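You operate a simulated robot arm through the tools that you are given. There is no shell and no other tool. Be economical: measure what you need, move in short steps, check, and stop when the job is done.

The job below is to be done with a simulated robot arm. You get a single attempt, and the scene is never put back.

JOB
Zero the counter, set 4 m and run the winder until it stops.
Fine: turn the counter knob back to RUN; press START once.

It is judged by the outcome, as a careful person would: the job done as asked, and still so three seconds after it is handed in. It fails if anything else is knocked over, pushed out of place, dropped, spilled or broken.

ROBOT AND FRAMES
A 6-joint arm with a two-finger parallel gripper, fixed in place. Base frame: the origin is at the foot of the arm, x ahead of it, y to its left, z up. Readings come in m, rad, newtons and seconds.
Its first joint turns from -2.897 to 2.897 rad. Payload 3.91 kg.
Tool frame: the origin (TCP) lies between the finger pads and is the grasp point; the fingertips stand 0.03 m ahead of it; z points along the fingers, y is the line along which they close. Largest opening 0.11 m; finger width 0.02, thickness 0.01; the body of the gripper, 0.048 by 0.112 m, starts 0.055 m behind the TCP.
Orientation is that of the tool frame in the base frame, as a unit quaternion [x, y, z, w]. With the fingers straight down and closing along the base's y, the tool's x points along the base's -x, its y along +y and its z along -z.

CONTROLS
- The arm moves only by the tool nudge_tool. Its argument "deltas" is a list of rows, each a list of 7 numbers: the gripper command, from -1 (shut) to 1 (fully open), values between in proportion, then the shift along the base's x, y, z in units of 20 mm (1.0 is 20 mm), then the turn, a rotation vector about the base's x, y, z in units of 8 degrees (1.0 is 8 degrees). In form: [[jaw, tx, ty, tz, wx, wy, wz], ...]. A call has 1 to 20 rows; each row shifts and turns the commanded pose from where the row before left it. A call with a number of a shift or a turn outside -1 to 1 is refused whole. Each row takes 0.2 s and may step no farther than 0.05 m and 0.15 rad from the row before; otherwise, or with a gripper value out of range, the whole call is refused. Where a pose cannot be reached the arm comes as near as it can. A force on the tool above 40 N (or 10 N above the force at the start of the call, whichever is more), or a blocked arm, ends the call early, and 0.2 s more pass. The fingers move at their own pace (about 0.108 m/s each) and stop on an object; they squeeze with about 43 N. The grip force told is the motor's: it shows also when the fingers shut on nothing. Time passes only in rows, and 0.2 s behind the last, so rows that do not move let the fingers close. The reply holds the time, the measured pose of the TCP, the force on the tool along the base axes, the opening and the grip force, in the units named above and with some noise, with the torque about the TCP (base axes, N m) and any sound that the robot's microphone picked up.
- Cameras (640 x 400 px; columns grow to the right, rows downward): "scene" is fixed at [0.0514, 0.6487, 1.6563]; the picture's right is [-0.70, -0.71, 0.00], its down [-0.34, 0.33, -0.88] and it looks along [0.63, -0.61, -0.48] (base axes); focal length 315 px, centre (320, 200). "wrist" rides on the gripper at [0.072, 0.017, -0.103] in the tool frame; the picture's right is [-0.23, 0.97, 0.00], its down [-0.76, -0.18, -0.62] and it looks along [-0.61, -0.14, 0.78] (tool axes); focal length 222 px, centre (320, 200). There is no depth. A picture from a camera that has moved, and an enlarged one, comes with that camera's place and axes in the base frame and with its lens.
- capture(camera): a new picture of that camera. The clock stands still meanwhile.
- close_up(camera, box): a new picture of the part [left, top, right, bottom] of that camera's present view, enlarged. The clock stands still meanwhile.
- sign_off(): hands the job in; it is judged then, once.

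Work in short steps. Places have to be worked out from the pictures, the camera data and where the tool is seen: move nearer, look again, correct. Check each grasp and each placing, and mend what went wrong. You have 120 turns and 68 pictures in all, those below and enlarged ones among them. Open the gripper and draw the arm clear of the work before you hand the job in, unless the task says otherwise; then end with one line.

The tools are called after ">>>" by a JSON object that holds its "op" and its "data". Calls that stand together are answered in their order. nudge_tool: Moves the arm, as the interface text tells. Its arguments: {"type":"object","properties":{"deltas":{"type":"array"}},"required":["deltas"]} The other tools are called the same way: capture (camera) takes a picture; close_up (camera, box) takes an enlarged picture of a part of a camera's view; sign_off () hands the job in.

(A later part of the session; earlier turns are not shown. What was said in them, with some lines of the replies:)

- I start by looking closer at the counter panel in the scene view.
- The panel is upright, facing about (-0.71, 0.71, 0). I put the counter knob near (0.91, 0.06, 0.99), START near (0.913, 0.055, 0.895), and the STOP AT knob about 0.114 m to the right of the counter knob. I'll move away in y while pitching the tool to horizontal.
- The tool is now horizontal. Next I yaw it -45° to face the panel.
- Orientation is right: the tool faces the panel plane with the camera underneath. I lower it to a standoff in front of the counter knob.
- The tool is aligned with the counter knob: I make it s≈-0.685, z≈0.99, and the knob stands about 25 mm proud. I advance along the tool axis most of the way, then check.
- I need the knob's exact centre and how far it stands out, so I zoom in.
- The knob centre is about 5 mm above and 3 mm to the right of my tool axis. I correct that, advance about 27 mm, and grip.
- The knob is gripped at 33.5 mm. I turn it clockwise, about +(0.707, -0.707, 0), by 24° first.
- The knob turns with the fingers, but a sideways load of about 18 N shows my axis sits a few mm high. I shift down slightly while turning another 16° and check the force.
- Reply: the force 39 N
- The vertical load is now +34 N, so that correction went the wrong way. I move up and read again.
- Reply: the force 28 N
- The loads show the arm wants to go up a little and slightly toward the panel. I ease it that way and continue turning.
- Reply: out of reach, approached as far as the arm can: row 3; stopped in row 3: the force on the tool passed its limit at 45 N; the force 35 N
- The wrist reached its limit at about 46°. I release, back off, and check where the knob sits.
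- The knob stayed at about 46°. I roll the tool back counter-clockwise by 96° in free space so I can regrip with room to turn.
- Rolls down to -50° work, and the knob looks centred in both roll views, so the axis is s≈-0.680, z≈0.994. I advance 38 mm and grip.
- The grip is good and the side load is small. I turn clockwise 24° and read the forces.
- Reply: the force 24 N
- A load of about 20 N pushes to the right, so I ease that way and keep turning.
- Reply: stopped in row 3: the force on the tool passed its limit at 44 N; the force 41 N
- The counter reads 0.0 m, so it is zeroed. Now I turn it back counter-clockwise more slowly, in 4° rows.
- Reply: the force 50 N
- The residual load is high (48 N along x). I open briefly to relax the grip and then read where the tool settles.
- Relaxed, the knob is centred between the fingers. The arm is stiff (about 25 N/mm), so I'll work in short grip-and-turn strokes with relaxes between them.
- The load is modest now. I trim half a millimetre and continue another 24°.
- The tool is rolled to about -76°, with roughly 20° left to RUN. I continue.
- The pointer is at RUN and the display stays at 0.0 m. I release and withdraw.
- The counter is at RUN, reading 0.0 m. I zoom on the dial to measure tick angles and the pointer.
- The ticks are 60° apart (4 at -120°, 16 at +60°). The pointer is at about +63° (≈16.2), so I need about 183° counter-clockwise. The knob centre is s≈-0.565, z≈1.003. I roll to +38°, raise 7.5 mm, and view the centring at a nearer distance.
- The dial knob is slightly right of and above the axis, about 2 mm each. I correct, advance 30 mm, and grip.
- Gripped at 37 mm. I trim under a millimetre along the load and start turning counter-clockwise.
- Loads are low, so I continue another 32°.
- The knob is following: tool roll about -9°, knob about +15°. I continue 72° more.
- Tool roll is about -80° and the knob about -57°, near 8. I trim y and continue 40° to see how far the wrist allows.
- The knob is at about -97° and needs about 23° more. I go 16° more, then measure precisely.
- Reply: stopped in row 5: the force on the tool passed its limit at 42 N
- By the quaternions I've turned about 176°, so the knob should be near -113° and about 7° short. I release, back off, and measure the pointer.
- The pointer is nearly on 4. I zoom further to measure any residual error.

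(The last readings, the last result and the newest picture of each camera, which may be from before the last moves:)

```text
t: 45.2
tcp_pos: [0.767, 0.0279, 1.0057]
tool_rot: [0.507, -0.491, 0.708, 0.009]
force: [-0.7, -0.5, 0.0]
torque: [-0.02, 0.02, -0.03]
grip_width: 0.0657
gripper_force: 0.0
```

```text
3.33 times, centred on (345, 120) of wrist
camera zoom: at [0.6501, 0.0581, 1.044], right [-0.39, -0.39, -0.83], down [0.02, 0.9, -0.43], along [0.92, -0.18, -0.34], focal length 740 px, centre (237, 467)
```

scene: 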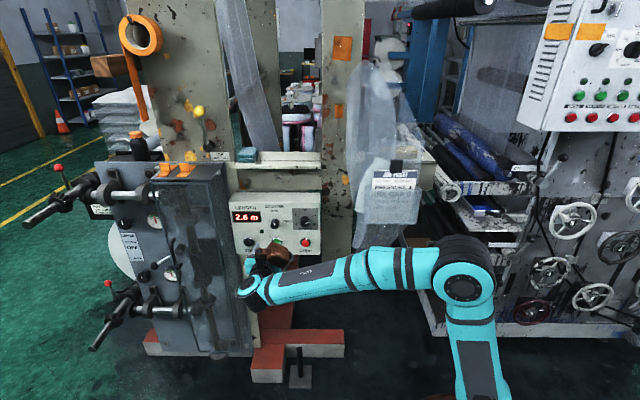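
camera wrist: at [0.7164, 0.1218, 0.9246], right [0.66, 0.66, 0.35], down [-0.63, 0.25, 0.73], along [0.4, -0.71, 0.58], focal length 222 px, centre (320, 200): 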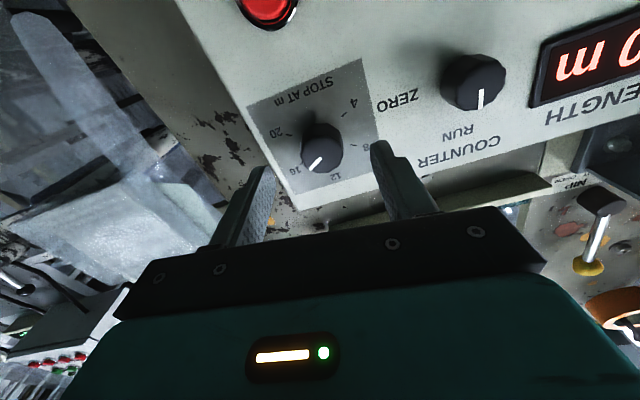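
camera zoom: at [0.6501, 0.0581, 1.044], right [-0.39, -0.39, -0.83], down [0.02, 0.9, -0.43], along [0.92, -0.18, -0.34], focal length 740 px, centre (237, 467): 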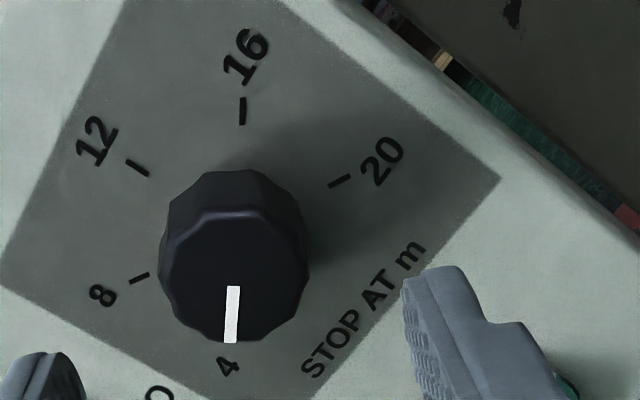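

The two views disagree by a few degrees, so I zoom in closely on the pointer and on tick 16.

>>> {"op": "close_up", "data": {"camera": "scene", "box": [303, 217, 315, 225]}}

>>> {"op": "close_up", "data": {"camera": "wrist", "box": [320, 135, 365, 165]}}

```text
16.00 times, centred on (309, 221) of scene
camera zoom: at [0.0514, 0.6487, 1.6563], right [-0.7, -0.71, 0.0], down [-0.34, 0.33, -0.88], along [0.63, -0.61, -0.48], focal length 5038 px, centre (496, -136)
```

zoom: 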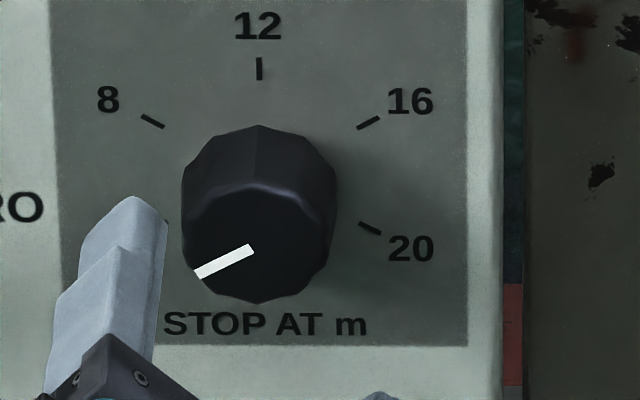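

```text
13.33 times, centred on (342, 150) of wrist
camera zoom: at [0.6501, 0.0581, 1.044], right [-0.39, -0.39, -0.83], down [0.02, 0.9, -0.43], along [0.92, -0.18, -0.34], focal length 2962 px, centre (20, 867)
```

zoom: 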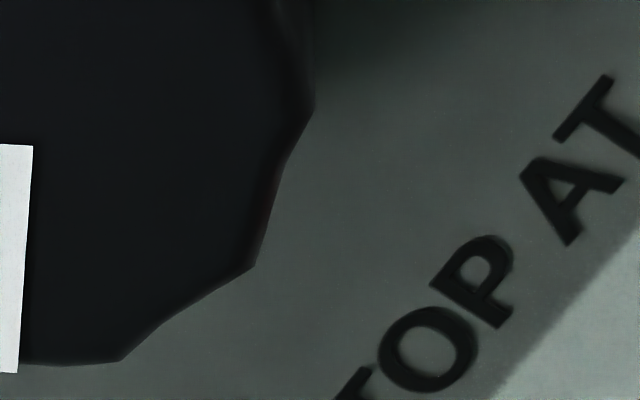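

Edge slopes in both views match the 4 tick direction (-120° within about 1°), so the dial is at 4. I close the fingers and move in front of START at about s=-0.680, z=0.900.

>>> {"op": "nudge_tool", "data": {"deltas": [[-1, 0, 0, 0, 0, 0, 0], [-1, 0.695, 0.695, -0.88, 0, 0, 0], [-1, 0.695, 0.695, -0.88, 0, 0, 0], [-1, 0.695, 0.695, -0.88, 0, 0, 0], [-1, 0.695, 0.695, -0.88, 0, 0, 0], [-1, 0.695, 0.695, -0.88, 0, 0, 0], [-1, 0.695, 0.695, -0.88, 0, 0, 0], [-1, 0, 0, 0, 0, 0, 0]]}}

>>> {"op": "capture", "data": {"camera": "wrist"}}

>>> {"op": "close_up", "data": {"camera": "scene", "box": [220, 180, 340, 260]}}

```text
t: 47.0
tcp_pos: [0.8505, 0.1134, 0.9008]
tool_rot: [0.507, -0.491, 0.709, 0.009]
force: [-1.1, -0.3, -0.7]
torque: [0.01, 0.02, -0.02]
grip_width: 0.0
gripper_force: 37.5
```

```text
29 pictures are left
camera wrist: at [0.7346, 0.1426, 0.9401], right [-0.39, -0.39, -0.83], down [0.02, 0.9, -0.43], along [0.92, -0.18, -0.34], focal length 222 px, centre (320, 200)
```

wrist: 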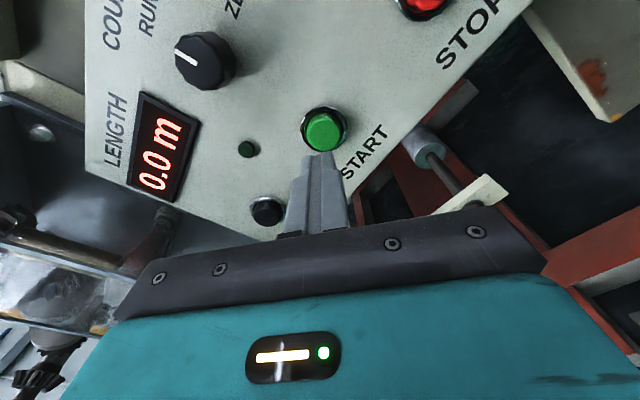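

```text
5.00 times, centred on (280, 220) of scene
camera zoom: at [0.0514, 0.6487, 1.6563], right [-0.7, -0.71, 0.0], down [-0.34, 0.33, -0.88], along [0.63, -0.61, -0.48], focal length 1574 px, centre (520, 100)
```

zoom: 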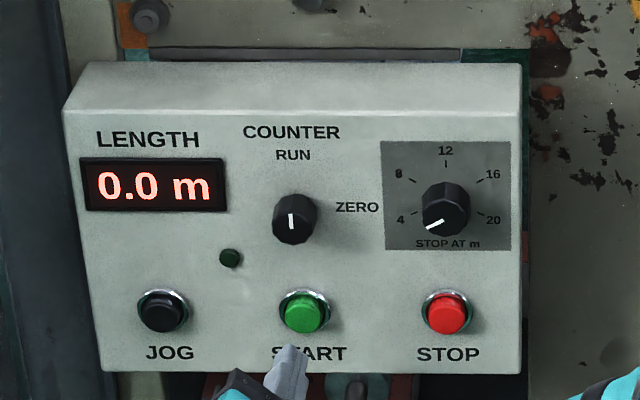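

The tool axis hits START within 3 mm. I advance 48 mm with a small trim, stopping just short of the button.

>>> {"op": "nudge_tool", "data": {"deltas": [[-1, -0.07, -0.07, -0.1, 0, 0, 0], [-1, 0.6, -0.6, 0, 0, 0, 0], [-1, 0.6, -0.6, 0, 0, 0, 0], [-1, 0.5, -0.5, 0, 0, 0, 0], [-1, 0, 0, 0, 0, 0, 0]]}}

>>> {"op": "capture", "data": {"camera": "wrist"}}

```text
t: 48.2
tcp_pos: [0.8842, 0.074, 0.898]
tool_rot: [0.507, -0.491, 0.708, 0.01]
force: [-0.7, 1.1, -1.6]
torque: [0.05, 0.0, 0.03]
grip_width: 0.0002
gripper_force: 37.6
```

```text
27 pictures are left
camera wrist: at [0.7678, 0.1054, 0.9372], right [-0.39, -0.39, -0.83], down [0.02, 0.9, -0.43], along [0.92, -0.18, -0.34], focal length 222 px, centre (320, 200)
```

wrist: 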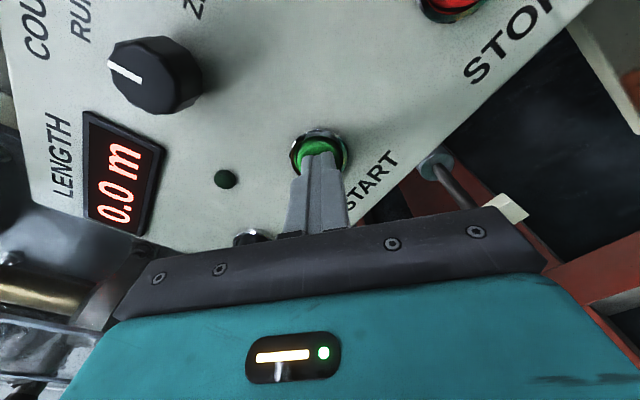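

The tip is centred on the button, a few mm away. I push in 2 mm steps.

>>> {"op": "nudge_tool", "data": {"deltas": [[-1, 0.07, -0.07, 0, 0, 0, 0], [-1, 0.07, -0.07, 0, 0, 0, 0], [-1, 0.07, -0.07, 0, 0, 0, 0]]}}

```text
t: 49.0
tcp_pos: [0.8864, 0.072, 0.8975]
tool_rot: [0.508, -0.49, 0.709, 0.008]
force: [-8.9, 10.6, -1.1]
torque: [0.03, 0.01, 0.03]
grip_width: 0.0
gripper_force: 37.6
heard: click
```

I heard a click with about 14 N on the button. I withdraw straight back and check the display.

>>> {"op": "nudge_tool", "data": {"deltas": [[-1, -0.4, 0.4, 0, 0, 0, 0], [-1, -0.7, 0.7, 0, 0, 0, 0], [-1, -0.7, 0.7, 0, 0, 0, 0]]}}

>>> {"op": "close_up", "data": {"camera": "scene", "box": [220, 180, 340, 260]}}

```text
t: 49.8
tcp_pos: [0.851, 0.1068, 0.8983]
tool_rot: [0.507, -0.49, 0.709, 0.011]
force: [-0.2, -0.4, -0.2]
torque: [0.0, -0.01, 0.01]
grip_width: 0.0001
gripper_force: 37.8
```

```text
5.00 times, centred on (280, 220) of scene
camera zoom: at [0.0514, 0.6487, 1.6563], right [-0.7, -0.71, 0.0], down [-0.34, 0.33, -0.88], along [0.63, -0.61, -0.48], focal length 1574 px, centre (520, 100)
```

zoom: 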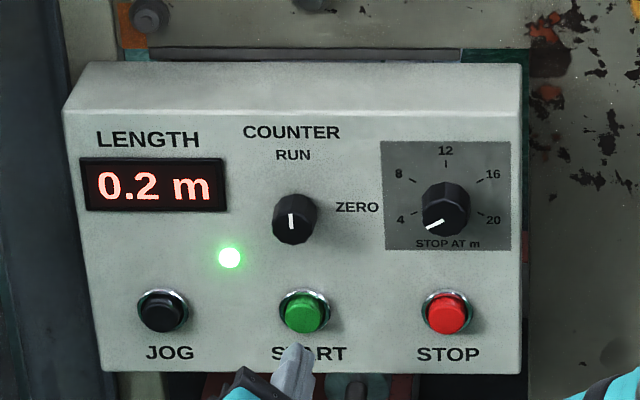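

The winder is running: the lamp is lit and it reads 0.2 m. I draw the arm clear, open the gripper, and wait.

>>> {"op": "nudge_tool", "data": {"deltas": [[0, -0.7, 0.7, 0, 0, 0, 0], [0, -0.7, 0.7, 0, 0, 0, 0], [0.5, -0.7, 0.7, 0, 0, 0, 0], [0.5, 0, 0, 0, 0, 0, 0], [0.5, 0, 0, 0, 0, 0, 0], [0.5, 0, 0, 0, 0, 0, 0], [0.5, 0, 0, 0, 0, 0, 0], [0.5, 0, 0, 0, 0, 0, 0], [0.5, 0, 0, 0, 0, 0, 0], [0.5, 0, 0, 0, 0, 0, 0], [0.5, 0, 0, 0, 0, 0, 0], [0.5, 0, 0, 0, 0, 0, 0], [0.5, 0, 0, 0, 0, 0, 0], [0.5, 0, 0, 0, 0, 0, 0], [0.5, 0, 0, 0, 0, 0, 0], [0.5, 0, 0, 0, 0, 0, 0], [0.5, 0, 0, 0, 0, 0, 0], [0.5, 0, 0, 0, 0, 0, 0], [0.5, 0, 0, 0, 0, 0, 0], [0.5, 0, 0, 0, 0, 0, 0]]}}

>>> {"op": "close_up", "data": {"camera": "scene", "box": [220, 180, 340, 260]}}

```text
t: 54.0
tcp_pos: [0.8101, 0.149, 0.8979]
tool_rot: [0.507, -0.491, 0.708, 0.01]
force: [0.7, 0.2, 0.1]
torque: [-0.01, -0.02, 0.0]
grip_width: 0.0826
gripper_force: 0.1
```

```text
5.00 times, centred on (280, 220) of scene
camera zoom: at [0.0514, 0.6487, 1.6563], right [-0.7, -0.71, 0.0], down [-0.34, 0.33, -0.88], along [0.63, -0.61, -0.48], focal length 1574 px, centre (520, 100)
```

zoom: 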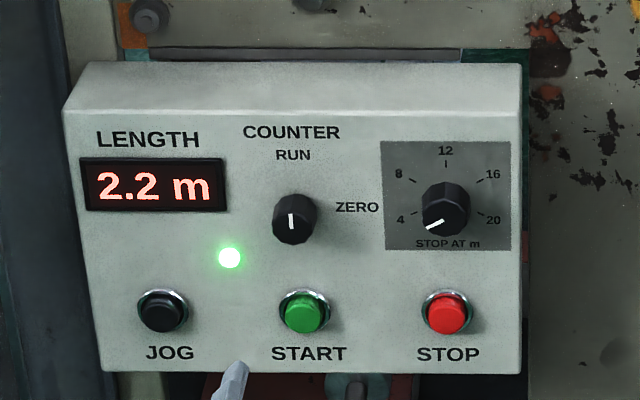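

It reads 2.2 m, running at about 0.5 m/s. I wait another 4 s.

>>> {"op": "nudge_tool", "data": {"deltas": [[0.5, -0.3, 0.3, 0, 0, 0, 0], [0.5, 0, 0, 0, 0, 0, 0], [0.5, 0, 0, 0, 0, 0, 0], [0.5, 0, 0, 0, 0, 0, 0], [0.5, 0, 0, 0, 0, 0, 0], [0.5, 0, 0, 0, 0, 0, 0], [0.5, 0, 0, 0, 0, 0, 0], [0.5, 0, 0, 0, 0, 0, 0], [0.5, 0, 0, 0, 0, 0, 0], [0.5, 0, 0, 0, 0, 0, 0], [0.5, 0, 0, 0, 0, 0, 0], [0.5, 0, 0, 0, 0, 0, 0], [0.5, 0, 0, 0, 0, 0, 0], [0.5, 0, 0, 0, 0, 0, 0], [0.5, 0, 0, 0, 0, 0, 0], [0.5, 0, 0, 0, 0, 0, 0], [0.5, 0, 0, 0, 0, 0, 0], [0.5, 0, 0, 0, 0, 0, 0], [0.5, 0, 0, 0, 0, 0, 0], [0.5, 0, 0, 0, 0, 0, 0]]}}

>>> {"op": "close_up", "data": {"camera": "scene", "box": [220, 180, 340, 260]}}

```text
t: 58.2
tcp_pos: [0.8049, 0.1552, 0.8985]
tool_rot: [0.507, -0.491, 0.708, 0.01]
force: [-0.2, 0.6, 0.3]
torque: [0.0, -0.01, 0.01]
grip_width: 0.0827
gripper_force: 0.1
```

```text
5.00 times, centred on (280, 220) of scene
camera zoom: at [0.0514, 0.6487, 1.6563], right [-0.7, -0.71, 0.0], down [-0.34, 0.33, -0.88], along [0.63, -0.61, -0.48], focal length 1574 px, centre (520, 100)
```

zoom: 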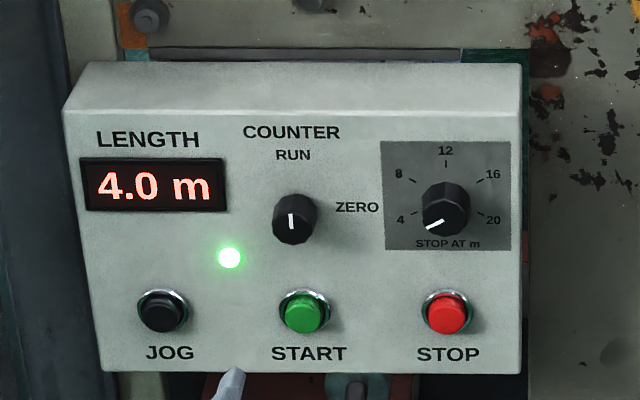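

It reads 4.0 m with the lamp still lit. I wait another second.

>>> {"op": "nudge_tool", "data": {"deltas": [[0.5, 0, 0, 0, 0, 0, 0], [0.5, 0, 0, 0, 0, 0, 0], [0.5, 0, 0, 0, 0, 0, 0], [0.5, 0, 0, 0, 0, 0, 0], [0.5, 0, 0, 0, 0, 0, 0]]}}

>>> {"op": "close_up", "data": {"camera": "scene", "box": [220, 180, 340, 260]}}

```text
t: 59.4
tcp_pos: [0.8055, 0.1561, 0.8975]
tool_rot: [0.508, -0.491, 0.708, 0.01]
force: [-0.9, 0.3, -0.3]
torque: [-0.02, -0.01, 0.02]
grip_width: 0.0825
gripper_force: 0.1
```

```text
5.00 times, centred on (280, 220) of scene
camera zoom: at [0.0514, 0.6487, 1.6563], right [-0.7, -0.71, 0.0], down [-0.34, 0.33, -0.88], along [0.63, -0.61, -0.48], focal length 1574 px, centre (520, 100)
```

zoom: 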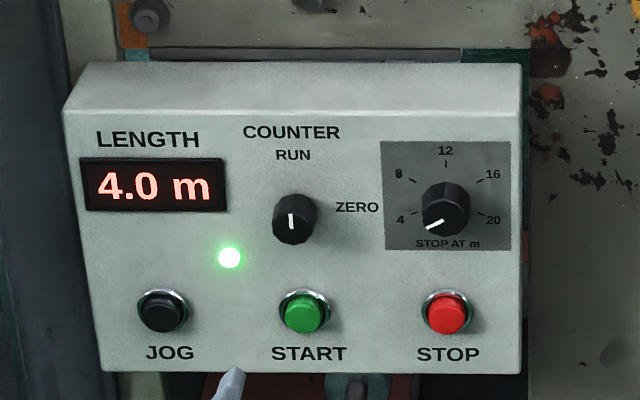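

The count is holding at 4.0 m. I wait a bit longer while moving further back, then check the lamp and the whole scene.

>>> {"op": "nudge_tool", "data": {"deltas": [[0.5, -0.7, 0.7, 0, 0, 0, 0], [0.5, -0.7, 0.7, 0, 0, 0, 0], [0.5, 0, 0, 0, 0, 0, 0], [0.5, 0, 0, 0, 0, 0, 0], [0.5, 0, 0, 0, 0, 0, 0], [0.5, 0, 0, 0, 0, 0, 0], [0.5, 0, 0, 0, 0, 0, 0], [0.5, 0, 0, 0, 0, 0, 0], [0.5, 0, 0, 0, 0, 0, 0], [0.5, 0, 0, 0, 0, 0, 0], [0.5, 0, 0, 0, 0, 0, 0], [0.5, 0, 0, 0, 0, 0, 0], [0.5, 0, 0, 0, 0, 0, 0], [0.5, 0, 0, 0, 0, 0, 0], [0.5, 0, 0, 0, 0, 0, 0]]}}

>>> {"op": "close_up", "data": {"camera": "scene", "box": [220, 180, 340, 260]}}

>>> {"op": "capture", "data": {"camera": "scene"}}

```text
t: 62.6
tcp_pos: [0.7742, 0.1854, 0.8983]
tool_rot: [0.507, -0.491, 0.709, 0.01]
force: [0.8, 0.0, -0.6]
torque: [0.01, 0.01, -0.02]
grip_width: 0.0823
gripper_force: 0.1
```

```text
5.00 times, centred on (280, 220) of scene
camera zoom: at [0.0514, 0.6487, 1.6563], right [-0.7, -0.71, 0.0], down [-0.34, 0.33, -0.88], along [0.63, -0.61, -0.48], focal length 1574 px, centre (520, 100)
```

zoom: 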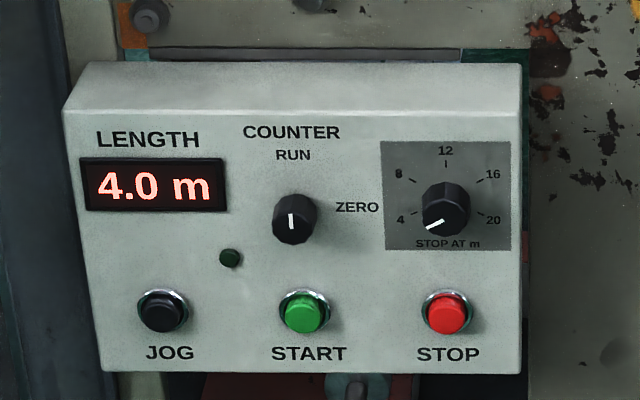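

```text
21 pictures are left
```

scene: 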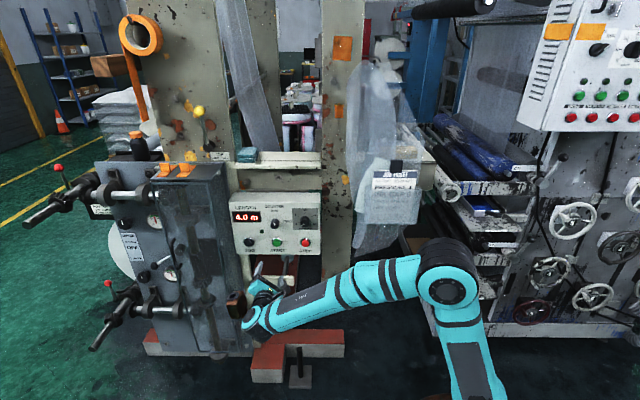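

The winder has stopped by itself: lamp off, 4.0 m on the display, counter on RUN, dial at 4. The arm is clear and the gripper open, so I hand in.

>>> {"op": "sign_off", "data": {}}

```text
The job is handed in.
```

The job is done: I zeroed the counter, turned its knob back to RUN, set the dial to 4 m and pressed START once. The winder stopped by itself at 4.0 m.
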